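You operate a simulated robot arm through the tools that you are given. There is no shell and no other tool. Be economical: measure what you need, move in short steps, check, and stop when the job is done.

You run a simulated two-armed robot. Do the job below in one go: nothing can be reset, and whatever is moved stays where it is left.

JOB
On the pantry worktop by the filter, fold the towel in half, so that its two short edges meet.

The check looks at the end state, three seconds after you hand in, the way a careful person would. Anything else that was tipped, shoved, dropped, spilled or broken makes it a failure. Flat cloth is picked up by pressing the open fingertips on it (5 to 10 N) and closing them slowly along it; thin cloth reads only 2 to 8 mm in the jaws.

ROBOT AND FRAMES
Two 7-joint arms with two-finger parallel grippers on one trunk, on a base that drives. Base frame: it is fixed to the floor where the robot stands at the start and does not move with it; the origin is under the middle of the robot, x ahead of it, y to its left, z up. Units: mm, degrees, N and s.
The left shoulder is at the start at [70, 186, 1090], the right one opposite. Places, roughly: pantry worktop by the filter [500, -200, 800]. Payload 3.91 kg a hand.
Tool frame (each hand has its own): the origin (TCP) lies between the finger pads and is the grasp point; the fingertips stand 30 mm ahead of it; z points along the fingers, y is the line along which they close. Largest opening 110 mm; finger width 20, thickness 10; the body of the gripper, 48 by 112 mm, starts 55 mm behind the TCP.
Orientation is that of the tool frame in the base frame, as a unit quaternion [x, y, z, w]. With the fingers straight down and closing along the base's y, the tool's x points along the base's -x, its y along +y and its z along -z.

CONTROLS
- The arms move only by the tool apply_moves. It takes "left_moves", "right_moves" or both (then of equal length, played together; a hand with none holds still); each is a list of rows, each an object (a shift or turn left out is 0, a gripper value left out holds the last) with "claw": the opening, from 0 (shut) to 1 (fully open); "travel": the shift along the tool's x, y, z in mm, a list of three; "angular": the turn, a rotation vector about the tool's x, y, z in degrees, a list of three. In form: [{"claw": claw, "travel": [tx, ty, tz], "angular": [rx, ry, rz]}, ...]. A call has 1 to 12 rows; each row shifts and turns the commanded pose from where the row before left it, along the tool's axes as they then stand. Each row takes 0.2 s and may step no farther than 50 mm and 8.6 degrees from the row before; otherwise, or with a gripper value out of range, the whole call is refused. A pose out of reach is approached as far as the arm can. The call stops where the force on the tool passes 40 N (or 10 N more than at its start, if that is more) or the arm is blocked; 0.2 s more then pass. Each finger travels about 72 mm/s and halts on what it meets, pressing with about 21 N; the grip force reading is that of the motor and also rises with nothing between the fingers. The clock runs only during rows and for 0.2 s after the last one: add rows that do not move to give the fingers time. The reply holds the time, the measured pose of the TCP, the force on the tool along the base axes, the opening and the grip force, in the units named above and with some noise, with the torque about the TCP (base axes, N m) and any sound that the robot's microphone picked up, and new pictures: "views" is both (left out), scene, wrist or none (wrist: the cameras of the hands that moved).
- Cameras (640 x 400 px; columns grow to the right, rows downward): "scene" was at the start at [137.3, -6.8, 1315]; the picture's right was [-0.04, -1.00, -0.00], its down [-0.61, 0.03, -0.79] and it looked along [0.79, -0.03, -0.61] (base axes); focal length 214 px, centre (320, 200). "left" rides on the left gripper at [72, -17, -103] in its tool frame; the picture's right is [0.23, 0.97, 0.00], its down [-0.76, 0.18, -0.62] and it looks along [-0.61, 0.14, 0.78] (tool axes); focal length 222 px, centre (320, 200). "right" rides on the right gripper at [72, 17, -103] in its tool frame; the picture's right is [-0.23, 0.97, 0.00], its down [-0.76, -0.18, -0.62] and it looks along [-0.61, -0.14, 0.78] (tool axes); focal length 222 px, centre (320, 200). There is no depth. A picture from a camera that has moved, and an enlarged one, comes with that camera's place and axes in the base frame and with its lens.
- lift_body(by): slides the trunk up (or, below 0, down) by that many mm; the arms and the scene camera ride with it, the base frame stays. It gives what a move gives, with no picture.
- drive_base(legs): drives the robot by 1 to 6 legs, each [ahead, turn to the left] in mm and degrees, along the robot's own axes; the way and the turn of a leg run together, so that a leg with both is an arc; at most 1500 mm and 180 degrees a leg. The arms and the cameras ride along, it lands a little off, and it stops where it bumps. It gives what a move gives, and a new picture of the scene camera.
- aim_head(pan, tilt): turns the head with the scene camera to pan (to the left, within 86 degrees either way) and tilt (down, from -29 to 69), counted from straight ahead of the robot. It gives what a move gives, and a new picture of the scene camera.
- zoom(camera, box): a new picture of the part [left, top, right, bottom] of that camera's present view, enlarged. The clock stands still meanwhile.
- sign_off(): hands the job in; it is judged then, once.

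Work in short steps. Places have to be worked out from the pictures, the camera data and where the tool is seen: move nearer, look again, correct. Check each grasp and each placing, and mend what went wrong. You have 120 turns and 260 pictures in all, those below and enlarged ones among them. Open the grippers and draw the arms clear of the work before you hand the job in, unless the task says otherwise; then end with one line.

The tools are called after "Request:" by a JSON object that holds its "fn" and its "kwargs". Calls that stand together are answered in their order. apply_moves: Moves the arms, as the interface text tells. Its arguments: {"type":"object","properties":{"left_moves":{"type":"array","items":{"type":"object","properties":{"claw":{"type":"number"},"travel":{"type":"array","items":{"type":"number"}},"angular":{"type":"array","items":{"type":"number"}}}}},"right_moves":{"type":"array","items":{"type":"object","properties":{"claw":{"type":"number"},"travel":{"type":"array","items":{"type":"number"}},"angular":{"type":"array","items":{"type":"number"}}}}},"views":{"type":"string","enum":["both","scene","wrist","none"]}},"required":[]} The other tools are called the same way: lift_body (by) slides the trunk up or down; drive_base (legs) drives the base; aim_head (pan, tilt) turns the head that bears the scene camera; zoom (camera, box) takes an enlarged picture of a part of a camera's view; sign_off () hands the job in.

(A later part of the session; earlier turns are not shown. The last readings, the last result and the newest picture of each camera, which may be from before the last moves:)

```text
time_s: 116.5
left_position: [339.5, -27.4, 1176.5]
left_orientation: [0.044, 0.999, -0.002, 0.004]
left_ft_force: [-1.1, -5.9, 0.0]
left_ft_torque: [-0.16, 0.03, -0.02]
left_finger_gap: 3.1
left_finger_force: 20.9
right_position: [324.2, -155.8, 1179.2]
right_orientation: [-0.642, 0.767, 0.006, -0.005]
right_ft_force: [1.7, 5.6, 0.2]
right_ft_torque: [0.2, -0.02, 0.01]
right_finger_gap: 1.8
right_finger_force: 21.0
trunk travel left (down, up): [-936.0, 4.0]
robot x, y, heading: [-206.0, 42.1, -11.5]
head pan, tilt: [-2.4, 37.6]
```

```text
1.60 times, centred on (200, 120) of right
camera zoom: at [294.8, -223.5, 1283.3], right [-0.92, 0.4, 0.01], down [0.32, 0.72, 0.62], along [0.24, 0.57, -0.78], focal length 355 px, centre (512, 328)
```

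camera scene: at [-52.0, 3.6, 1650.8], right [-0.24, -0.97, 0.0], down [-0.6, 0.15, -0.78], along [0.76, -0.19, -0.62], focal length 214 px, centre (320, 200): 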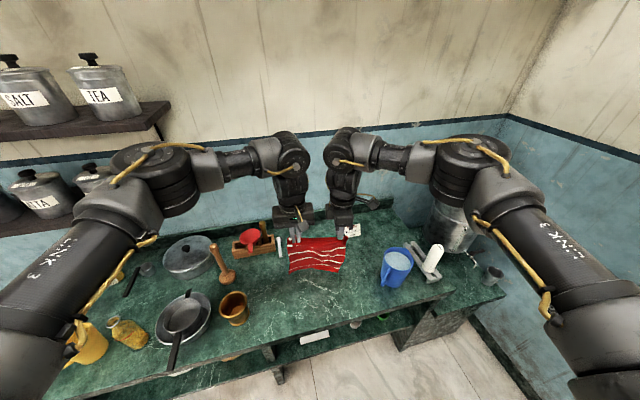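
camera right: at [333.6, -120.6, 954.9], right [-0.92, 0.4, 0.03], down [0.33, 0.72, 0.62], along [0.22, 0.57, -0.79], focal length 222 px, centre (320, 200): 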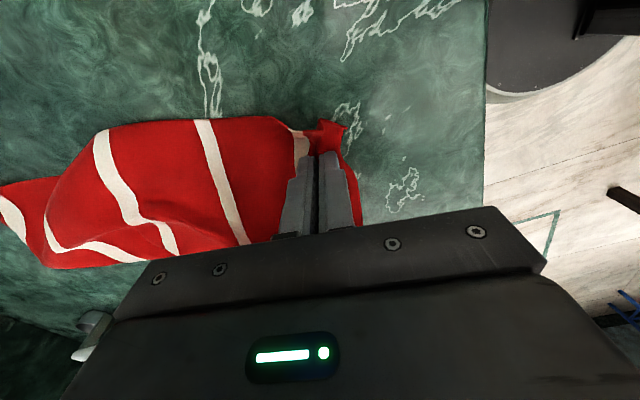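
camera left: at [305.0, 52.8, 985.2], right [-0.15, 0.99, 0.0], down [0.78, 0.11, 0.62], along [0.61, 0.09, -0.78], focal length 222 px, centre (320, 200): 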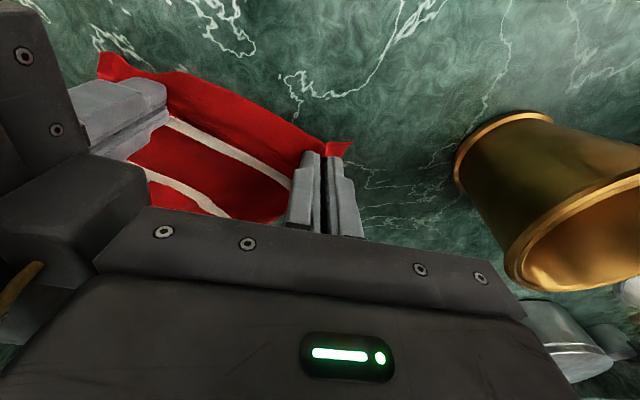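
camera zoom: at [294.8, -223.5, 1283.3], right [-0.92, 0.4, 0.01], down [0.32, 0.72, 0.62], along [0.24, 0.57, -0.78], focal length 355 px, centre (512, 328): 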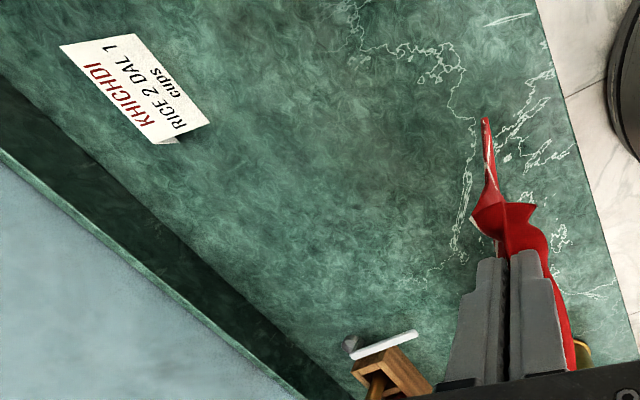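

It hangs square (bottom edge about (361,22)–(339,−181), 50 mm up). I'll lower the left 8 mm to level, bring the trunk down 70 mm for contact, then drag forward slowly 70 mm with the arms.

Request:
{"fn": "apply_moves", "kwargs": {"left_moves": [{"travel": [0, 0, 8]}, {}], "right_moves": [{}, {}], "views": "none"}}

Request:
{"fn": "lift_body", "kwargs": {"by": -70}}

Request:
{"fn": "apply_moves", "kwargs": {"left_moves": [{"travel": [-10, 0, 0]}, {"travel": [-10, 0, 0]}, {"travel": [-10, 0, 0]}, {"travel": [-10, 0, 0]}, {"travel": [-10, 0, 0]}, {"travel": [-10, 0, 0]}, {"travel": [-10, 0, 0]}, {}], "right_moves": [{"travel": [-0.8, -10, 0]}, {"travel": [-0.8, -10, 0]}, {"travel": [-0.8, -10, 0]}, {"travel": [-0.8, -10, 0]}, {"travel": [-0.8, -10, 0]}, {"travel": [-0.8, -10, 0]}, {"travel": [-0.8, -10, 0]}, {}], "views": "none"}}

Request:
{"fn": "zoom", "kwargs": {"camera": "scene", "box": [240, 190, 400, 310]}}

Request:
{"fn": "zoom", "kwargs": {"camera": "right", "box": [100, 0, 420, 220]}}

```text
time_s: 117.1
left_position: [340.5, -25.8, 1168.7]
left_orientation: [0.043, 0.999, -0.003, 0.006]
left_ft_force: [-1.9, -6.5, 0.5]
left_ft_torque: [-0.21, 0.05, -0.08]
left_finger_gap: 3.1
left_finger_force: 20.8
right_position: [322.9, -154.7, 1180.6]
right_orientation: [-0.642, 0.767, 0.004, -0.004]
right_ft_force: [0.8, 6.3, 0.0]
right_ft_torque: [0.18, -0.04, 0.02]
right_finger_gap: 1.8
right_finger_force: 20.8
trunk travel left (down, up): [-936.0, 4.0]
robot x, y, heading: [-208.8, 46.7, -11.5]
head pan, tilt: [-2.4, 37.6]
```

```text
time_s: 118.2
left_position: [338.9, -26.8, 1098.3]
left_orientation: [0.044, 0.999, -0.003, 0.006]
left_ft_force: [-2.0, -6.8, 0.8]
left_ft_torque: [-0.24, 0.05, -0.07]
left_finger_gap: 2.9
left_finger_force: 20.7
right_position: [322.2, -156.3, 1112.7]
right_orientation: [-0.642, 0.767, 0.004, -0.004]
right_ft_force: [1.4, 6.2, -0.7]
right_ft_torque: [0.21, -0.01, 0.02]
right_finger_gap: 1.8
right_finger_force: 20.8
trunk travel left (down, up): [-866.0, 74.0]
robot x, y, heading: [-208.9, 39.2, -11.9]
head pan, tilt: [-2.4, 37.6]
```

```text
time_s: 120.0
left_position: [408.8, -32.5, 1099.2]
left_orientation: [0.042, 0.999, -0.001, 0.005]
left_ft_force: [-0.7, -7.2, 1.1]
left_ft_torque: [-0.2, 0.04, -0.1]
left_finger_gap: 2.9
left_finger_force: 20.8
right_position: [393.7, -161.8, 1109.8]
right_orientation: [-0.642, 0.767, 0.005, -0.004]
right_ft_force: [1.1, 7.0, -1.8]
right_ft_torque: [0.22, -0.03, -0.01]
right_finger_gap: 1.6
right_finger_force: 21.3
trunk travel left (down, up): [-866.0, 74.0]
robot x, y, heading: [-204.0, 42.1, -11.7]
head pan, tilt: [-2.4, 37.6]
```

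```text
3.33 times, centred on (320, 250) of scene
camera zoom: at [-73.7, 9.0, 1581.0], right [-0.24, -0.97, 0.0], down [-0.59, 0.15, -0.79], along [0.77, -0.19, -0.61], focal length 715 px, centre (320, 33)
```

zoom: 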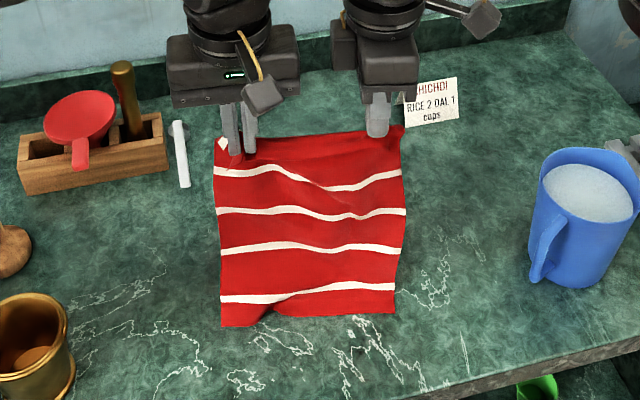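

```text
1.82 times, centred on (260, 110) of right
camera zoom: at [364.8, -229.6, 1213.1], right [-0.92, 0.4, 0.01], down [0.32, 0.72, 0.62], along [0.24, 0.57, -0.78], focal length 404 px, centre (429, 364)
```

zoom: 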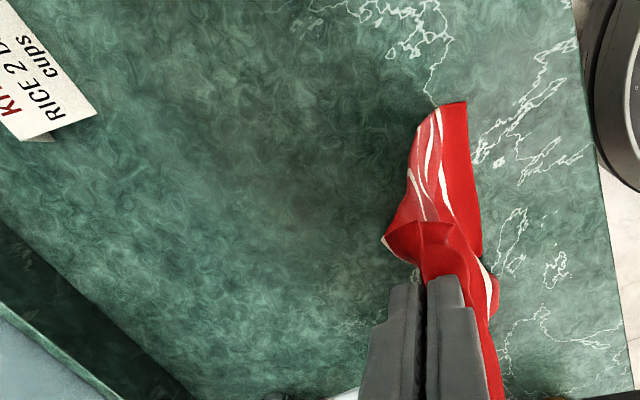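

The hem now trails toward me, with the far edge at about (379,13)–(350,−183). I'll continue laying it: five gentle cycles of 25 mm forward and 22 mm down, checking after two.

Request:
{"fn": "apply_moves", "kwargs": {"left_moves": [{"travel": [-9, 0, 0]}, {"travel": [-8, 0, 0]}, {"travel": [-8, 0, 0]}], "right_moves": [{"travel": [-0.8, -9, 0]}, {"travel": [-0.8, -8, 0]}, {"travel": [-0.8, -8, 0]}], "views": "none"}}

Request:
{"fn": "lift_body", "kwargs": {"by": -22}}

Request:
{"fn": "apply_moves", "kwargs": {"left_moves": [{"travel": [-9, 0, 0]}, {"travel": [-8, 0, 0]}, {"travel": [-8, 0, 0]}], "right_moves": [{"travel": [-0.8, -9, 0]}, {"travel": [-0.8, -8, 0]}, {"travel": [-0.8, -8, 0]}], "views": "none"}}

Request:
{"fn": "lift_body", "kwargs": {"by": -22}}

Request:
{"fn": "zoom", "kwargs": {"camera": "scene", "box": [240, 190, 400, 310]}}

Request:
{"fn": "zoom", "kwargs": {"camera": "right", "box": [100, 0, 420, 220]}}

```text
time_s: 120.8
left_position: [433.6, -33.5, 1099.8]
left_orientation: [0.043, 0.999, -0.003, 0.005]
left_ft_force: [-2.3, -9.2, -0.2]
left_ft_torque: [-0.33, 0.05, -0.12]
left_finger_gap: 3.3
left_finger_force: 21.7
right_position: [418.6, -165.6, 1109.5]
right_orientation: [-0.641, 0.768, 0.005, -0.004]
right_ft_force: [1.4, 9.9, -0.6]
right_ft_torque: [0.34, -0.05, -0.03]
right_finger_gap: 1.7
right_finger_force: 20.7
trunk travel left (down, up): [-866.0, 74.0]
robot x, y, heading: [-205.9, 40.1, -11.7]
head pan, tilt: [-2.4, 37.6]
```

```text
time_s: 121.4
left_position: [435.2, -33.7, 1076.2]
left_orientation: [0.042, 0.999, -0.002, 0.005]
left_ft_force: [-1.6, -9.9, 1.3]
left_ft_torque: [-0.36, 0.06, -0.09]
left_finger_gap: 3.2
left_finger_force: 20.9
right_position: [420.3, -165.5, 1089.0]
right_orientation: [-0.641, 0.767, 0.005, -0.004]
right_ft_force: [1.3, 10.0, -2.6]
right_ft_torque: [0.36, -0.07, 0.0]
right_finger_gap: 1.9
right_finger_force: 21.2
trunk travel left (down, up): [-844.0, 96.0]
robot x, y, heading: [-210.3, 45.1, -11.8]
head pan, tilt: [-2.4, 37.6]
```

```text
time_s: 122.4
left_position: [459.6, -28.8, 1069.0]
left_orientation: [0.037, 0.999, -0.001, 0.001]
left_ft_force: [0.3, 0.0, 0.5]
left_ft_torque: [-0.01, 0.02, -0.02]
left_finger_gap: 3.0
left_finger_force: 21.6
right_position: [452.7, -207.8, 1099.7]
right_orientation: [-0.612, 0.791, -0.004, 0.008]
right_ft_force: [0.0, -0.8, 0.0]
right_ft_torque: [-0.04, -0.02, -0.03]
right_finger_gap: 0.0
right_finger_force: 20.6
trunk travel left (down, up): [-844.0, 96.0]
robot x, y, heading: [-208.5, 42.2, -11.5]
head pan, tilt: [-2.4, 37.6]
stopped in row 3 (right hand): the arm was blocked; the commanded pose is now the measured one
```

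```text
time_s: 123.1
left_position: [459.6, -28.4, 1048.3]
left_orientation: [0.037, 0.999, 0.0, 0.0]
left_ft_force: [-0.3, 0.3, 0.7]
left_ft_torque: [0.02, -0.02, -0.01]
left_finger_gap: 3.0
left_finger_force: 20.6
right_position: [452.9, -211.0, 1077.5]
right_orientation: [-0.613, 0.79, -0.003, 0.008]
right_ft_force: [0.3, 0.3, -0.6]
right_ft_torque: [-0.02, 0.0, -0.01]
right_finger_gap: 0.0
right_finger_force: 21.0
trunk travel left (down, up): [-822.0, 118.0]
robot x, y, heading: [-207.0, 45.0, -11.7]
head pan, tilt: [-2.4, 37.6]
```

```text
3.33 times, centred on (320, 250) of scene
camera zoom: at [-73.2, 8.9, 1536.9], right [-0.24, -0.97, 0.0], down [-0.59, 0.15, -0.79], along [0.77, -0.19, -0.61], focal length 715 px, centre (320, 33)
```

zoom: 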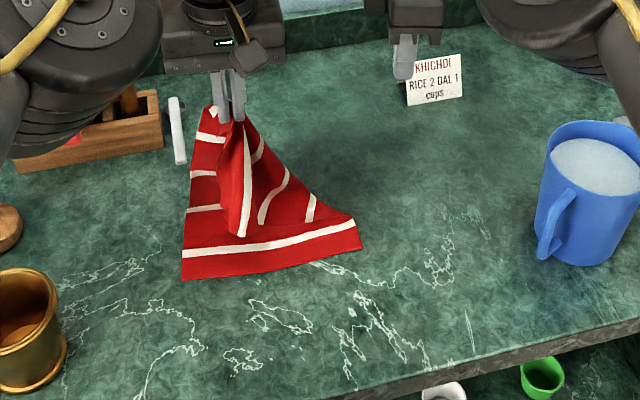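

```text
1.82 times, centred on (260, 110) of right
camera zoom: at [415.3, -274.7, 1179.3], right [-0.89, 0.46, -0.01], down [0.35, 0.69, 0.63], along [0.3, 0.56, -0.77], focal length 404 px, centre (429, 364)
```

zoom: 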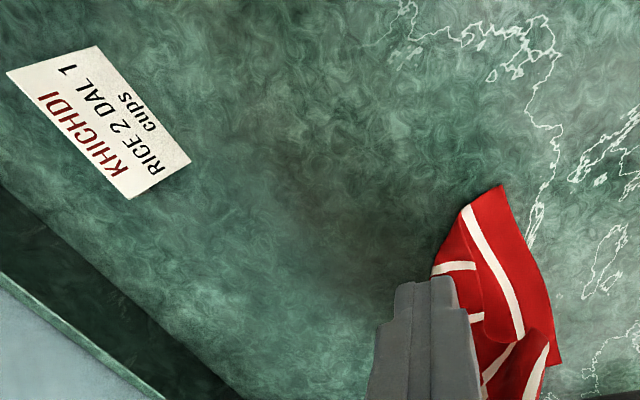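

The right hand's wrist crowded the left again and it lost its corner, but the far edge is now lying flat and straight nearest me. The left still holds its corner. Let me look at where the right corner fell.

Request:
{"fn": "apply_moves", "kwargs": {"right_moves": [{"travel": [20, 0, -30]}, {"travel": [40, 0, -30]}, {"travel": [40, 0, -30]}, {}], "left_moves": [{}, {}, {}, {}], "views": "both"}}

Request:
{"fn": "zoom", "kwargs": {"camera": "left", "box": [80, 0, 420, 220]}}

```text
time_s: 124.1
left_position: [460.9, -29.1, 1049.0]
left_orientation: [0.037, 0.999, -0.001, 0.001]
left_ft_force: [-0.2, 0.6, 0.2]
left_ft_torque: [-0.01, -0.01, -0.01]
left_finger_gap: 3.0
left_finger_force: 20.9
right_position: [424.6, -306.4, 1166.1]
right_orientation: [-0.613, 0.79, -0.003, 0.007]
right_ft_force: [-0.2, 0.9, 0.2]
right_ft_torque: [0.02, 0.0, 0.01]
right_finger_gap: 0.2
right_finger_force: 20.8
trunk travel left (down, up): [-822.0, 118.0]
robot x, y, heading: [-207.0, 45.0, -11.7]
head pan, tilt: [-2.4, 37.6]
camera scene: at [-72.6, 10.3, 1536.9], right [-0.24, -0.97, 0.0], down [-0.59, 0.15, -0.79], along [0.77, -0.19, -0.61], focal length 214 px, centre (320, 200)
camera right: at [388.9, -372.0, 1268.6], right [-0.89, 0.46, -0.01], down [0.35, 0.69, 0.63], along [0.3, 0.56, -0.78], focal length 222 px, centre (320, 200)
camera left: at [388.3, -39.6, 1152.6], right [-0.16, 0.99, 0.0], down [0.77, 0.12, 0.62], along [0.62, 0.1, -0.78], focal length 222 px, centre (320, 200)
```

scene: 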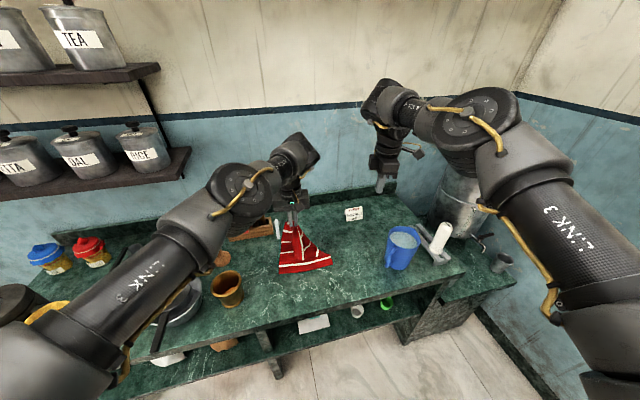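
right: 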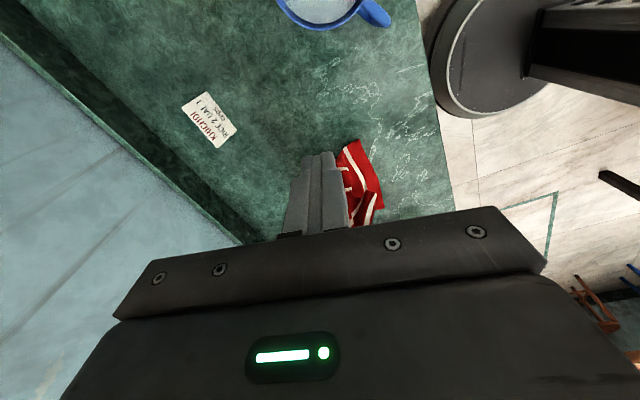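
left: 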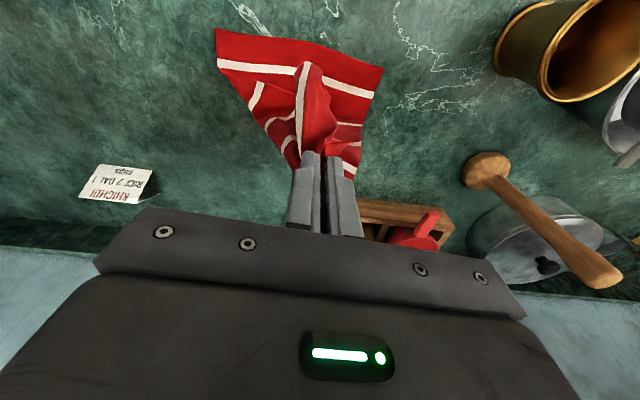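

```text
1.82 times, centred on (250, 110) of left
camera zoom: at [388.3, -39.6, 1152.6], right [-0.16, 0.99, 0.0], down [0.77, 0.12, 0.62], along [0.62, 0.1, -0.78], focal length 404 px, centre (447, 364)
```

zoom: 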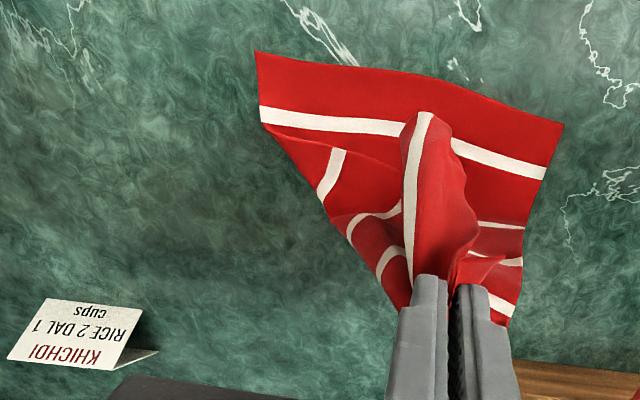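

Good: far edge is straight at FL (421,50) – FR (416,−160), and the right near-corner has flopped onto my side. I'll raise the right hand clear and continue laying the left side toward the crease line (x ≈ 577), shifting left to line up with FL.

Request:
{"fn": "apply_moves", "kwargs": {"left_moves": [{"travel": [-15, 8, 0]}, {"travel": [-15, 8, 0]}, {"travel": [-15, 8, 0]}, {}], "right_moves": [{"travel": [10, 0, -30]}, {"travel": [10, 0, -40]}, {"travel": [10, 0, -40]}, {}], "views": "none"}}

Request:
{"fn": "lift_body", "kwargs": {"by": -30}}

Request:
{"fn": "apply_moves", "kwargs": {"left_moves": [{"travel": [-15, 9, 0]}, {"travel": [-15, 9, 0]}, {"travel": [-15, 9, 0]}, {}], "views": "none"}}

Request:
{"fn": "lift_body", "kwargs": {"by": -30}}

Request:
{"fn": "zoom", "kwargs": {"camera": "scene", "box": [230, 180, 390, 300]}}

Request:
{"fn": "zoom", "kwargs": {"camera": "left", "box": [80, 0, 420, 220]}}

```text
time_s: 125.1
left_position: [487.0, -15.4, 1049.8]
left_orientation: [0.037, 0.999, -0.001, 0.001]
left_ft_force: [-0.4, 0.1, 0.4]
left_ft_torque: [-0.02, 0.0, 0.02]
left_finger_gap: 3.2
left_finger_force: 21.0
left hand out of reach, approached as far as the arm can: row 2, 3
right_position: [413.0, -320.3, 1243.5]
right_orientation: [-0.613, 0.79, -0.003, 0.008]
right_ft_force: [0.9, -0.1, -0.5]
right_ft_torque: [-0.01, 0.04, 0.0]
right_finger_gap: 0.0
right_finger_force: 21.3
right hand out of reach, approached as far as the arm can: row 2, 3
trunk travel left (down, up): [-822.0, 118.0]
robot x, y, heading: [-205.3, 39.9, -11.9]
head pan, tilt: [-2.4, 37.6]
```

```text
time_s: 125.9
left_position: [484.8, -14.8, 1020.4]
left_orientation: [0.036, 0.999, -0.001, 0.001]
left_ft_force: [-0.2, 0.0, 0.5]
left_ft_torque: [-0.01, -0.02, -0.01]
left_finger_gap: 2.8
left_finger_force: 20.7
right_position: [412.2, -321.1, 1213.7]
right_orientation: [-0.613, 0.79, -0.003, 0.008]
right_ft_force: [-0.6, 0.1, 0.7]
right_ft_torque: [0.02, -0.02, -0.02]
right_finger_gap: 0.0
right_finger_force: 20.5
trunk travel left (down, up): [-792.0, 148.0]
robot x, y, heading: [-205.5, 46.3, -11.8]
head pan, tilt: [-2.4, 37.6]
```

```text
time_s: 126.9
left_position: [488.0, -10.1, 1020.6]
left_orientation: [0.037, 0.999, -0.001, 0.001]
left_ft_force: [0.5, -0.1, -0.7]
left_ft_torque: [0.01, 0.01, 0.02]
left_finger_gap: 2.8
left_finger_force: 20.4
left hand out of reach, approached as far as the arm can: row 1, 2, 3
right_position: [412.0, -320.4, 1213.3]
right_orientation: [-0.613, 0.79, -0.003, 0.008]
right_ft_force: [0.4, -0.6, -0.7]
right_ft_torque: [0.0, -0.01, -0.01]
right_finger_gap: 0.0
right_finger_force: 20.7
trunk travel left (down, up): [-792.0, 148.0]
robot x, y, heading: [-209.6, 44.6, -11.7]
head pan, tilt: [-2.4, 37.6]
```

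```text
time_s: 127.6
left_position: [487.1, -10.9, 990.3]
left_orientation: [0.037, 0.999, -0.001, 0.001]
left_ft_force: [-0.6, 0.0, -0.1]
left_ft_torque: [-0.03, -0.02, -0.01]
left_finger_gap: 2.8
left_finger_force: 21.2
right_position: [411.6, -318.8, 1183.2]
right_orientation: [-0.613, 0.79, -0.003, 0.008]
right_ft_force: [-0.3, -0.2, 0.1]
right_ft_torque: [0.04, -0.01, 0.01]
right_finger_gap: 0.2
right_finger_force: 20.7
trunk travel left (down, up): [-762.0, 178.0]
robot x, y, heading: [-208.0, 39.0, -11.8]
head pan, tilt: [-2.4, 37.6]
```

```text
3.33 times, centred on (310, 240) of scene
camera zoom: at [-73.9, 9.0, 1477.0], right [-0.24, -0.97, 0.0], down [-0.59, 0.15, -0.79], along [0.77, -0.19, -0.61], focal length 715 px, centre (353, 67)
```

zoom: 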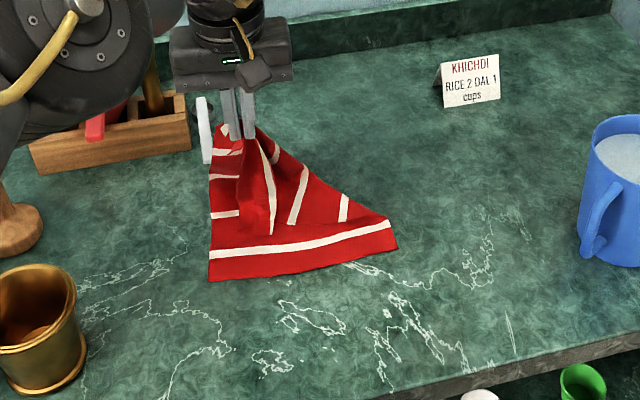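

```text
1.82 times, centred on (250, 110) of left
camera zoom: at [414.2, -20.7, 1094.2], right [-0.16, 0.99, 0.0], down [0.77, 0.12, 0.62], along [0.62, 0.1, -0.78], focal length 404 px, centre (447, 364)
```

zoom: 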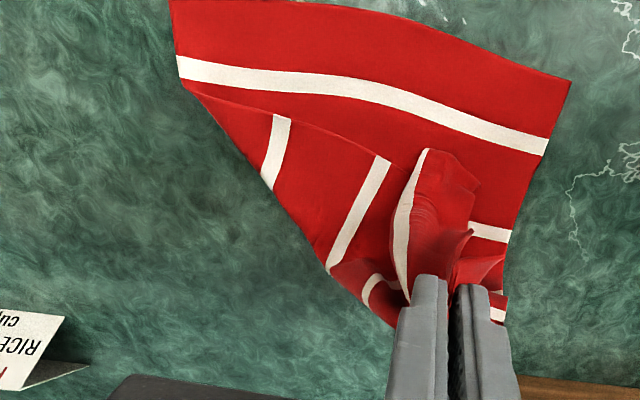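

The left arm is at its forward limit, so I'll drive ahead 70 mm (the far edge lies firmly on the table now), then trim left.

Request:
{"fn": "drive_base", "kwargs": {"legs": [[70, 0]]}}

Request:
{"fn": "apply_moves", "kwargs": {"left_moves": [{"travel": [0, 12, 0]}, {"travel": [0, 12, 0]}, {"travel": [0, 12, 0]}, {}], "views": "none"}}

Request:
{"fn": "zoom", "kwargs": {"camera": "left", "box": [80, 0, 420, 220]}}

```text
time_s: 129.2
left_position: [557.2, -30.0, 1000.3]
left_orientation: [0.042, 0.999, 0.002, 0.005]
left_ft_force: [-0.1, 0.0, -0.8]
left_ft_torque: [0.04, 0.02, -0.01]
left_finger_gap: 3.1
left_finger_force: 21.3
right_position: [477.5, -334.2, 1198.2]
right_orientation: [-0.616, 0.787, -0.009, 0.008]
right_ft_force: [1.0, -0.3, 0.0]
right_ft_torque: [0.0, 0.03, -0.01]
right_finger_gap: 0.0
right_finger_force: 20.6
trunk travel left (down, up): [-762.0, 178.0]
robot x, y, heading: [-137.5, 30.1, -11.5]
head pan, tilt: [-2.4, 37.6]
stopped in leg 1: the robot was blocked; the commanded pose is now the measured one
camera scene: at [10.4, -8.3, 1476.1], right [-0.24, -0.97, 0.0], down [-0.6, 0.15, -0.79], along [0.76, -0.19, -0.62], focal length 214 px, centre (320, 200)
```

scene: 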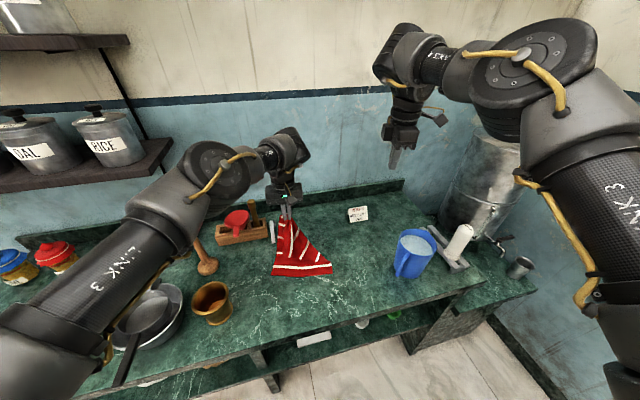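

```text
time_s: 130.2
left_position: [549.2, 7.1, 1009.7]
left_orientation: [0.043, 0.999, 0.002, 0.009]
left_ft_force: [-0.4, 0.0, -0.6]
left_ft_torque: [0.02, 0.02, 0.02]
left_finger_gap: 2.8
left_finger_force: 21.2
right_position: [465.0, -332.8, 1206.1]
right_orientation: [-0.616, 0.788, -0.014, 0.012]
right_ft_force: [-0.3, 0.2, -0.1]
right_ft_torque: [-0.01, -0.02, 0.01]
right_finger_gap: 0.1
right_finger_force: 20.6
trunk travel left (down, up): [-762.0, 178.0]
robot x, y, heading: [-138.0, 29.6, -11.7]
head pan, tilt: [-2.4, 37.6]
```

```text
1.82 times, centred on (250, 110) of left
camera zoom: at [473.6, -2.6, 1110.1], right [-0.14, 0.99, 0.0], down [0.76, 0.11, 0.64], along [0.63, 0.09, -0.77], focal length 404 px, centre (447, 364)
```

zoom: 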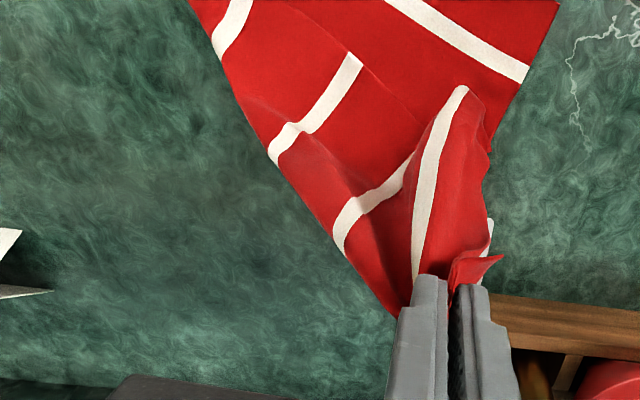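

The layout is clear now: the left side is laid forward, with the free right corner flopped toward me on top. I'll bring the left hand back and down so NL lands on FL (target TCP about (435,23)).

Request:
{"fn": "apply_moves", "kwargs": {"left_moves": [{"travel": [15, 1, 0]}, {"travel": [15, 1, 0]}, {"travel": [15, 1, 0]}, {"travel": [15, 1, 0]}], "views": "none"}}

Request:
{"fn": "lift_body", "kwargs": {"by": -60}}

Request:
{"fn": "apply_moves", "kwargs": {"left_moves": [{"travel": [15, 1, 5]}, {"travel": [15, 1, 10]}, {"travel": [10, 1, 10]}], "views": "none"}}

Request:
{"fn": "lift_body", "kwargs": {"by": -50}}

Request:
{"fn": "zoom", "kwargs": {"camera": "scene", "box": [230, 190, 390, 310]}}

Request:
{"fn": "zoom", "kwargs": {"camera": "left", "box": [80, 0, 420, 220]}}

```text
time_s: 131.2
left_position: [492.5, 15.9, 1005.7]
left_orientation: [0.042, 0.999, 0.001, 0.01]
left_ft_force: [-1.1, -0.8, 0.0]
left_ft_torque: [0.02, 0.0, 0.0]
left_finger_gap: 2.7
left_finger_force: 21.0
right_position: [468.0, -331.7, 1203.6]
right_orientation: [-0.616, 0.788, -0.013, 0.012]
right_ft_force: [-0.1, -0.4, -0.3]
right_ft_torque: [0.0, 0.0, -0.02]
right_finger_gap: 0.1
right_finger_force: 20.6
trunk travel left (down, up): [-762.0, 178.0]
robot x, y, heading: [-137.7, 31.4, -11.7]
head pan, tilt: [-2.4, 37.6]
```

```text
time_s: 132.2
left_position: [490.2, 15.8, 945.6]
left_orientation: [0.043, 0.999, 0.001, 0.01]
left_ft_force: [-0.8, 0.0, -0.5]
left_ft_torque: [0.01, -0.01, 0.03]
left_finger_gap: 3.0
left_finger_force: 20.9
right_position: [467.0, -333.8, 1143.4]
right_orientation: [-0.615, 0.788, -0.013, 0.011]
right_ft_force: [-0.1, -0.2, -0.1]
right_ft_torque: [0.02, -0.03, 0.0]
right_finger_gap: 0.1
right_finger_force: 20.9
trunk travel left (down, up): [-702.0, 238.0]
robot x, y, heading: [-138.8, 31.3, -12.0]
head pan, tilt: [-2.4, 37.6]
```

```text
time_s: 133.0
left_position: [451.2, 21.8, 918.8]
left_orientation: [0.043, 0.999, 0.001, 0.01]
left_ft_force: [-0.1, 0.9, 0.6]
left_ft_torque: [-0.01, -0.01, -0.01]
left_finger_gap: 2.6
left_finger_force: 20.6
right_position: [467.3, -332.1, 1144.1]
right_orientation: [-0.616, 0.788, -0.012, 0.011]
right_ft_force: [-0.2, -0.3, -0.4]
right_ft_torque: [0.0, -0.02, 0.01]
right_finger_gap: 0.0
right_finger_force: 21.4
trunk travel left (down, up): [-702.0, 238.0]
robot x, y, heading: [-140.5, 25.4, -12.0]
head pan, tilt: [-2.4, 37.6]
```

```text
time_s: 133.9
left_position: [451.3, 21.5, 870.4]
left_orientation: [0.043, 0.999, 0.001, 0.011]
left_ft_force: [0.1, -0.3, -0.5]
left_ft_torque: [0.0, -0.02, 0.01]
left_finger_gap: 3.2
left_finger_force: 20.9
right_position: [466.1, -332.8, 1093.5]
right_orientation: [-0.616, 0.788, -0.013, 0.012]
right_ft_force: [-0.4, 0.2, 0.9]
right_ft_torque: [0.05, -0.01, -0.01]
right_finger_gap: 0.1
right_finger_force: 20.8
trunk travel left (down, up): [-652.0, 288.0]
robot x, y, heading: [-136.9, 24.9, -11.9]
head pan, tilt: [-2.4, 37.6]
```

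```text
3.33 times, centred on (310, 250) of scene
camera zoom: at [-4.8, -5.5, 1367.1], right [-0.24, -0.97, 0.0], down [-0.59, 0.15, -0.79], along [0.77, -0.19, -0.61], focal length 715 px, centre (353, 33)
```

zoom: 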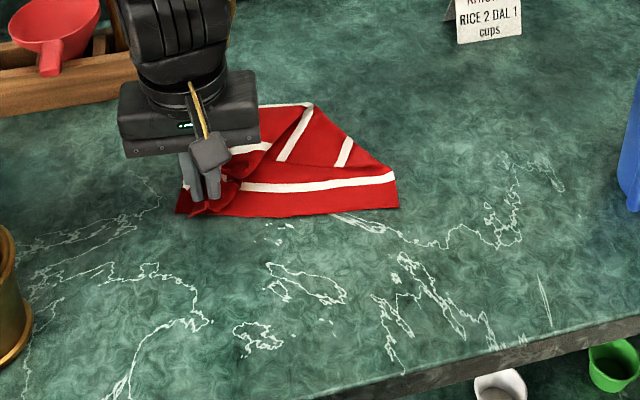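

```text
1.82 times, centred on (250, 110) of left
camera zoom: at [376.3, 11.7, 971.8], right [-0.14, 0.99, 0.0], down [0.76, 0.11, 0.64], along [0.63, 0.09, -0.77], focal length 404 px, centre (447, 364)
```

zoom: 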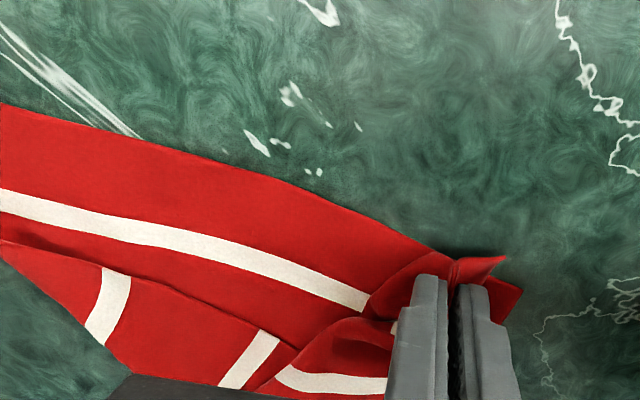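

NL is slightly beyond FL (FL now at about (453,52)). I'll move the hand 18 mm forward and 12 mm left, set it down and release.

Request:
{"fn": "apply_moves", "kwargs": {"left_moves": [{"travel": [-9, 6, 0]}, {"travel": [-9, 5, 0]}, {"travel": [0, 0, 6]}, {"travel": [0, 0, 5]}, {"claw": 0.1}, {"claw": 0.25}, {}, {"travel": [0, 0, -20]}, {"travel": [0, 0, -35]}, {"travel": [0, 10, -40]}, {"travel": [0, 30, -30]}, {"travel": [0, 30, 0]}], "views": "wrist"}}

Request:
{"fn": "zoom", "kwargs": {"camera": "scene", "box": [250, 190, 370, 280]}}

```text
time_s: 136.5
left_position: [473.1, 101.9, 985.4]
left_orientation: [0.042, 0.999, 0.001, 0.009]
left_ft_force: [-0.8, -0.7, 0.3]
left_ft_torque: [0.01, -0.02, 0.02]
left_finger_gap: 27.4
left_finger_force: 0.1
right_position: [467.1, -331.6, 1094.1]
right_orientation: [-0.616, 0.788, -0.013, 0.01]
right_ft_force: [-0.5, 0.3, -0.5]
right_ft_torque: [-0.04, 0.02, 0.02]
right_finger_gap: 0.2
right_finger_force: 20.5
trunk travel left (down, up): [-652.0, 288.0]
robot x, y, heading: [-138.8, 25.8, -11.8]
head pan, tilt: [-2.4, 37.6]
camera left: at [399.2, 92.2, 1086.2], right [-0.14, 0.99, 0.0], down [0.76, 0.11, 0.64], along [0.63, 0.09, -0.77], focal length 222 px, centre (320, 200)
```

left: 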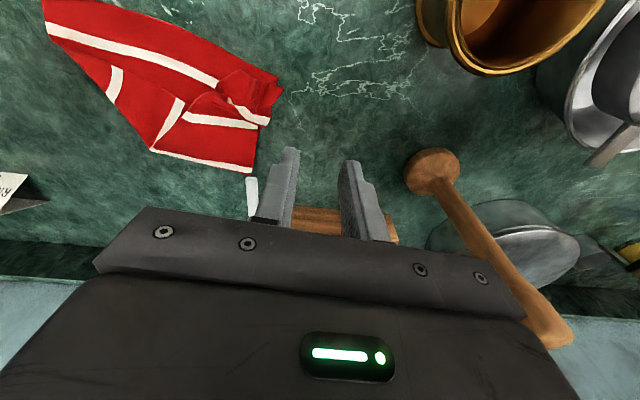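

```text
4.44 times, centred on (310, 235) of scene
camera zoom: at [-3.7, -3.8, 1367.0], right [-0.24, -0.97, 0.0], down [-0.59, 0.15, -0.79], along [0.77, -0.19, -0.61], focal length 953 px, centre (364, 44)
```

zoom: 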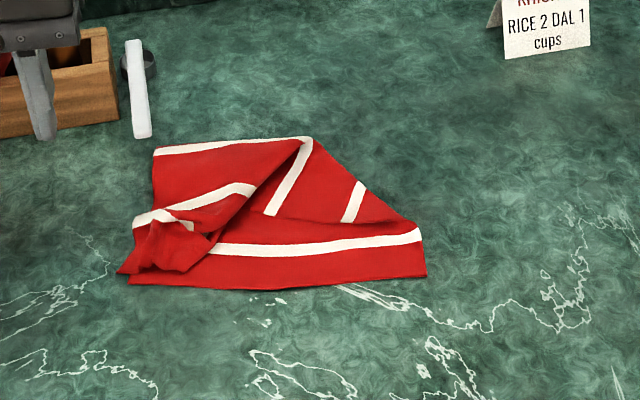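

Excellent progress: the left half is folded with the crease at the back. A closer look at the right part is needed before I pick up the right corner.

Request:
{"fn": "zoom", "kwargs": {"camera": "left", "box": [30, 0, 300, 180]}}

Request:
{"fn": "zoom", "kwargs": {"camera": "scene", "box": [270, 212, 350, 262]}}

```text
2.22 times, centred on (165, 90) of left
camera zoom: at [399.2, 92.2, 1086.2], right [-0.14, 0.99, 0.0], down [0.76, 0.11, 0.64], along [0.63, 0.09, -0.77], focal length 494 px, centre (664, 444)
```

zoom: 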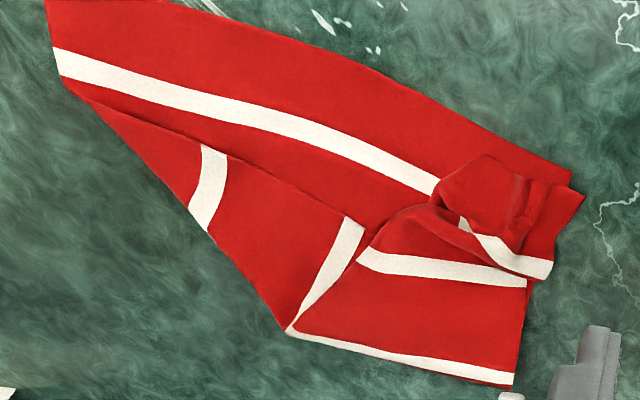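

```text
8.00 times, centred on (310, 237) of scene
camera zoom: at [-3.7, -3.8, 1367.0], right [-0.24, -0.97, 0.0], down [-0.59, 0.15, -0.79], along [0.77, -0.19, -0.61], focal length 1716 px, centre (400, -96)
```

zoom: 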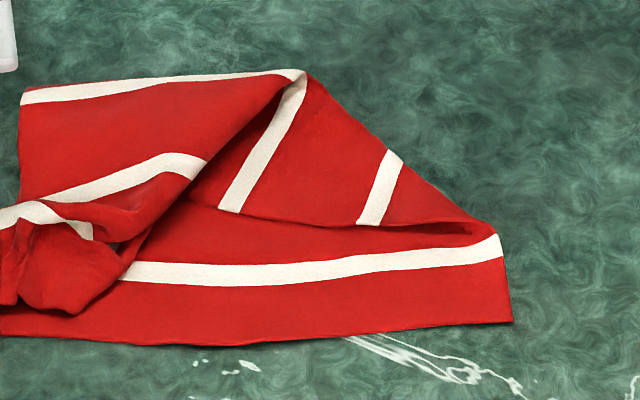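

The right side edge is folded inward along a diagonal, from FR to its midpoint at about (492,−53), and the NR corner is tucked under the flap. I'll grip that side edge near (492,−80) with the right hand, then pull its midpoint out to the right.

Request:
{"fn": "apply_moves", "kwargs": {"right_moves": [{"angular": [0, 0, 5], "claw": 0.2}, {"angular": [0, 0, 5]}, {"travel": [-40, 13.3, 0]}, {"travel": [-40, 13.3, 0]}, {"travel": [-40, 13.3, 0]}, {"travel": [-40, 13.3, 10]}, {"travel": [-40, 13.3, 30]}, {"travel": [-40, 13.3, 40]}, {"travel": [0, 0, 45]}, {"travel": [0, 0, 45]}, {"travel": [0, 0, 30]}, {}], "left_moves": [{"travel": [0, 0, -20]}, {"travel": [0, 10, -20]}, {"travel": [0, 10, 0]}, {}, {}, {}, {}, {}, {}, {}, {}, {}], "views": "wrist"}}

```text
refused: row 7 steps farther than a row can; nothing moved
```

One row was too long; I'll reduce the combined steps.

Request:
{"fn": "apply_moves", "kwargs": {"right_moves": [{"angular": [0, 0, 5], "claw": 0.2}, {"angular": [0, 0, 5]}, {"travel": [-40, 13.3, 0]}, {"travel": [-40, 13.3, 0]}, {"travel": [-40, 13.3, 0]}, {"travel": [-40, 13.3, 10]}, {"travel": [-40, 13.3, 15]}, {"travel": [-40, 13.3, 20]}, {"travel": [0, 0, 48]}, {"travel": [0, 0, 48]}, {"travel": [0, 0, 48]}, {}], "left_moves": [{"travel": [0, 0, -20]}, {"travel": [0, 10, -20]}, {"travel": [0, 10, 0]}, {}, {}, {}, {}, {}, {}, {}, {}, {}], "views": "wrist"}}

```text
time_s: 139.1
left_position: [474.3, 119.9, 1024.3]
left_orientation: [0.042, 0.999, 0.001, 0.01]
left_ft_force: [-0.4, -0.1, 0.0]
left_ft_torque: [-0.03, 0.03, -0.02]
left_finger_gap: 27.5
left_finger_force: 0.1
right_position: [497.5, -83.0, 904.3]
right_orientation: [-0.545, 0.839, -0.012, 0.012]
right_ft_force: [-0.7, -0.1, -0.1]
right_ft_torque: [0.03, 0.05, 0.04]
right_finger_gap: 22.1
right_finger_force: 0.0
trunk travel left (down, up): [-652.0, 288.0]
robot x, y, heading: [-135.5, 23.4, -11.8]
head pan, tilt: [-2.4, 37.6]
camera right: at [449.1, -140.5, 1005.8], right [-0.8, 0.6, -0.03], down [0.45, 0.63, 0.64], along [0.4, 0.49, -0.77], focal length 222 px, centre (320, 200)
camera left: at [399.1, 109.4, 1126.5], right [-0.14, 0.99, 0.0], down [0.76, 0.11, 0.64], along [0.63, 0.09, -0.77], focal length 222 px, centre (320, 200)
```

right: 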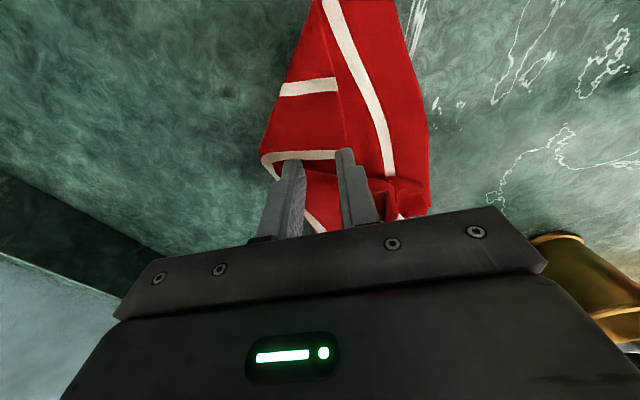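
left: 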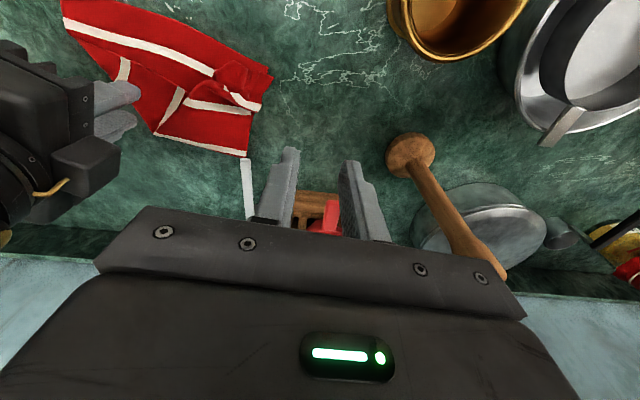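

The side edge passes at about (486,−69). I'll shift 10 mm inward so both fingers are on the folded-over layer, then press down.

Request:
{"fn": "apply_moves", "kwargs": {"right_moves": [{"travel": [0, -10, 0]}, {"travel": [0, 0, 20]}, {"travel": [0, 0, 15]}, {"travel": [0, 0, 8]}, {"travel": [0, 0, 4]}, {"travel": [0, 0, 2]}, {"travel": [0, 0, 1.5]}, {}], "views": "wrist"}}

```text
time_s: 140.9
left_position: [474.0, 119.9, 1024.3]
left_orientation: [0.042, 0.999, 0.001, 0.008]
left_ft_force: [-0.1, 0.0, 0.1]
left_ft_torque: [0.0, -0.01, -0.01]
left_finger_gap: 27.6
left_finger_force: 0.1
right_position: [508.5, -88.2, 854.7]
right_orientation: [-0.544, 0.839, -0.012, 0.012]
right_ft_force: [1.1, 0.1, -0.9]
right_ft_torque: [-0.01, -0.01, -0.02]
right_finger_gap: 22.0
right_finger_force: 0.0
trunk travel left (down, up): [-652.0, 288.0]
robot x, y, heading: [-137.3, 29.9, -11.6]
head pan, tilt: [-2.4, 37.6]
camera right: at [459.4, -144.5, 955.9], right [-0.8, 0.6, -0.03], down [0.45, 0.63, 0.63], along [0.4, 0.49, -0.77], focal length 222 px, centre (320, 200)
```

right: 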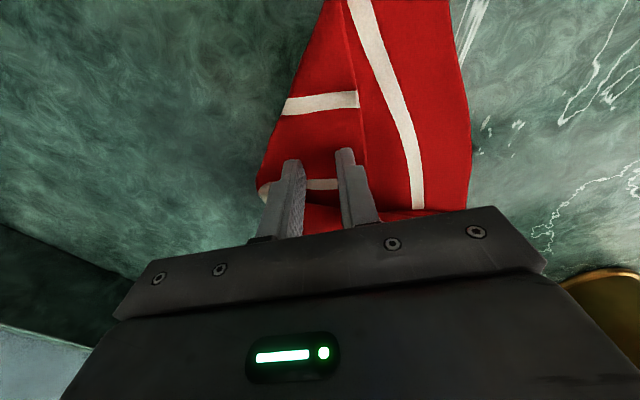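

Well placed just inside the edge. I'll press down a bit more.

Request:
{"fn": "apply_moves", "kwargs": {"right_moves": [{"travel": [0, 0, 1.5]}, {"travel": [0, 0, 1.5]}, {}], "views": "none"}}

```text
time_s: 141.7
left_position: [473.0, 119.7, 1024.9]
left_orientation: [0.043, 0.999, -0.001, 0.009]
left_ft_force: [-0.1, -0.2, -0.1]
left_ft_torque: [0.03, 0.0, -0.04]
left_finger_gap: 27.5
left_finger_force: 0.0
right_position: [508.0, -86.8, 852.2]
right_orientation: [-0.545, 0.838, -0.012, 0.013]
right_ft_force: [-0.1, 1.1, 6.1]
right_ft_torque: [0.05, 0.09, 0.0]
right_finger_gap: 21.8
right_finger_force: 0.1
trunk travel left (down, up): [-652.0, 288.0]
robot x, y, heading: [-138.1, 27.6, -11.6]
head pan, tilt: [-2.4, 37.6]
```

6 N. A touch more, then I close slowly.

Request:
{"fn": "apply_moves", "kwargs": {"right_moves": [{"travel": [0, 0, 0.6], "claw": 0.17}, {"claw": 0.145}, {"claw": 0.12}, {"claw": 0.095}, {"claw": 0.07}, {"claw": 0.045}, {"claw": 0.02}, {"claw": 0}, {}, {"travel": [0, 0, -10]}, {"travel": [0, 0, -15]}, {}], "views": "wrist"}}

```text
time_s: 144.3
left_position: [473.7, 119.8, 1023.6]
left_orientation: [0.043, 0.999, 0.002, 0.009]
left_ft_force: [-0.7, -0.2, 0.5]
left_ft_torque: [0.0, -0.01, 0.02]
left_finger_gap: 27.5
left_finger_force: 0.0
right_position: [509.6, -87.3, 875.9]
right_orientation: [-0.545, 0.839, -0.011, 0.012]
right_ft_force: [-0.5, -0.3, 0.7]
right_ft_torque: [0.02, 0.01, -0.01]
right_finger_gap: 0.1
right_finger_force: 21.0
trunk travel left (down, up): [-652.0, 288.0]
robot x, y, heading: [-138.8, 26.9, -11.7]
head pan, tilt: [-2.4, 37.6]
camera right: at [460.5, -144.7, 977.5], right [-0.8, 0.6, -0.03], down [0.45, 0.63, 0.63], along [0.4, 0.49, -0.77], focal length 222 px, centre (320, 200)
```

right: 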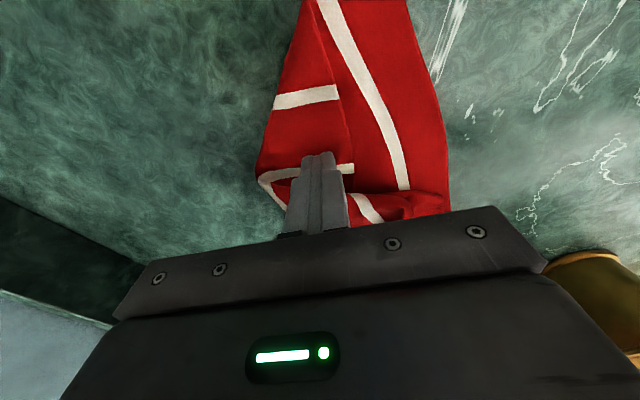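

It slipped. I'll reopen, press harder (about 15 N worked before) and close again.

Request:
{"fn": "apply_moves", "kwargs": {"right_moves": [{"claw": 0.22}, {"travel": [0, 0, 15]}, {"travel": [0, 0, 8]}, {"travel": [0, 0, 3]}, {"travel": [0, 0, 1]}, {}], "views": "none"}}

```text
time_s: 145.7
left_position: [471.5, 120.3, 1026.9]
left_orientation: [0.043, 0.999, 0.0, 0.011]
left_ft_force: [0.3, -0.2, -0.4]
left_ft_torque: [0.0, 0.0, -0.02]
left_finger_gap: 27.6
left_finger_force: 0.1
right_position: [509.3, -86.1, 851.7]
right_orientation: [-0.544, 0.839, -0.013, 0.016]
right_ft_force: [4.8, 1.3, 28.8]
right_ft_torque: [0.18, 0.38, -0.01]
right_finger_gap: 22.4
right_finger_force: 0.1
trunk travel left (down, up): [-652.0, 288.0]
robot x, y, heading: [-139.3, 28.3, -11.7]
head pan, tilt: [-2.4, 37.6]
```

I'll ease to about 18 N, level the fingers by 1.5°, and close slowly.

Request:
{"fn": "apply_moves", "kwargs": {"right_moves": [{"travel": [0, 0, -1.3], "angular": [-1.5, 0, 0]}, {}, {"claw": 0.19}, {"claw": 0.165}, {"claw": 0.14}, {"claw": 0.115}, {"claw": 0.09}, {"claw": 0.065}, {"claw": 0.04}, {"claw": 0.015}, {"claw": 0}, {}], "views": "wrist"}}

```text
time_s: 148.3
left_position: [470.7, 119.2, 1025.4]
left_orientation: [0.043, 0.999, 0.0, 0.01]
left_ft_force: [0.4, 0.3, 0.7]
left_ft_torque: [0.01, 0.0, -0.01]
left_finger_gap: 27.4
left_finger_force: 0.0
right_position: [503.6, -87.0, 851.7]
right_orientation: [-0.545, 0.838, -0.002, 0.007]
right_ft_force: [-2.6, 0.8, 19.6]
right_ft_torque: [-0.01, 0.17, -0.02]
right_finger_gap: 1.5
right_finger_force: 21.1
right hand out of reach, approached as far as the arm can: row 1
trunk travel left (down, up): [-652.0, 288.0]
robot x, y, heading: [-136.6, 26.4, -11.6]
head pan, tilt: [-2.4, 37.6]
camera right: at [457.1, -146.2, 953.8], right [-0.8, 0.6, -0.01], down [0.46, 0.62, 0.63], along [0.39, 0.5, -0.77], focal length 222 px, centre (320, 200)
```

right: 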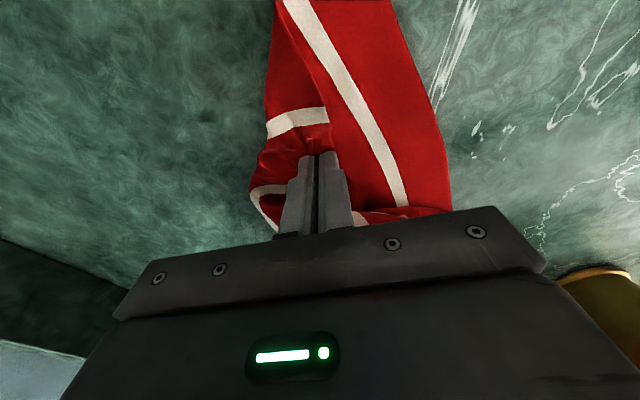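

Gripped (1.5 mm). I'll lift 35 mm and pull it out to the right-forward, then look.

Request:
{"fn": "apply_moves", "kwargs": {"right_moves": [{"travel": [0, 0, -18]}, {"travel": [0, 0, -18]}, {"travel": [14, -15, 0]}, {"travel": [14, -15, 0]}, {"travel": [14, -15, 0]}, {"travel": [14, -15, 0]}, {"travel": [14, -15, 0]}, {}], "views": "none"}}

Request:
{"fn": "zoom", "kwargs": {"camera": "scene", "box": [250, 190, 370, 280]}}

Request:
{"fn": "zoom", "kwargs": {"camera": "left", "box": [30, 0, 300, 180]}}

```text
time_s: 150.1
left_position: [474.3, 119.6, 1025.2]
left_orientation: [0.043, 0.999, 0.0, 0.009]
left_ft_force: [0.6, -0.1, 0.1]
left_ft_torque: [0.0, -0.01, 0.01]
left_finger_gap: 27.7
left_finger_force: 0.1
right_position: [519.9, -167.2, 883.2]
right_orientation: [-0.544, 0.839, -0.002, 0.004]
right_ft_force: [0.5, 0.6, 0.1]
right_ft_torque: [0.01, -0.01, -0.01]
right_finger_gap: 1.3
right_finger_force: 21.1
right hand out of reach, approached as far as the arm can: row 4, 5, 6, 7
trunk travel left (down, up): [-652.0, 288.0]
robot x, y, heading: [-138.4, 27.7, -11.9]
head pan, tilt: [-2.4, 37.6]
```

```text
4.44 times, centred on (310, 235) of scene
camera zoom: at [-4.3, -5.2, 1367.0], right [-0.24, -0.97, 0.0], down [-0.59, 0.15, -0.79], along [0.77, -0.19, -0.61], focal length 953 px, centre (364, 44)
```

zoom: 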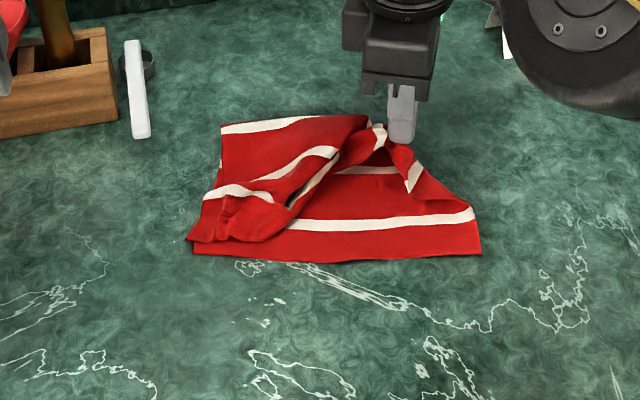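

```text
2.22 times, centred on (165, 90) of left
camera zoom: at [399.7, 109.8, 1126.1], right [-0.14, 0.99, 0.0], down [0.76, 0.11, 0.64], along [0.63, 0.09, -0.77], focal length 494 px, centre (664, 444)
```

zoom: 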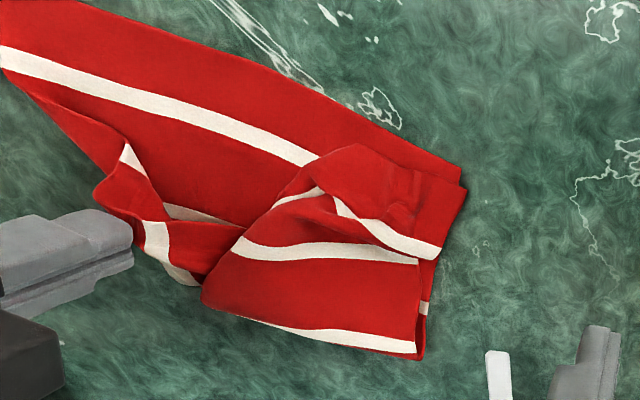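

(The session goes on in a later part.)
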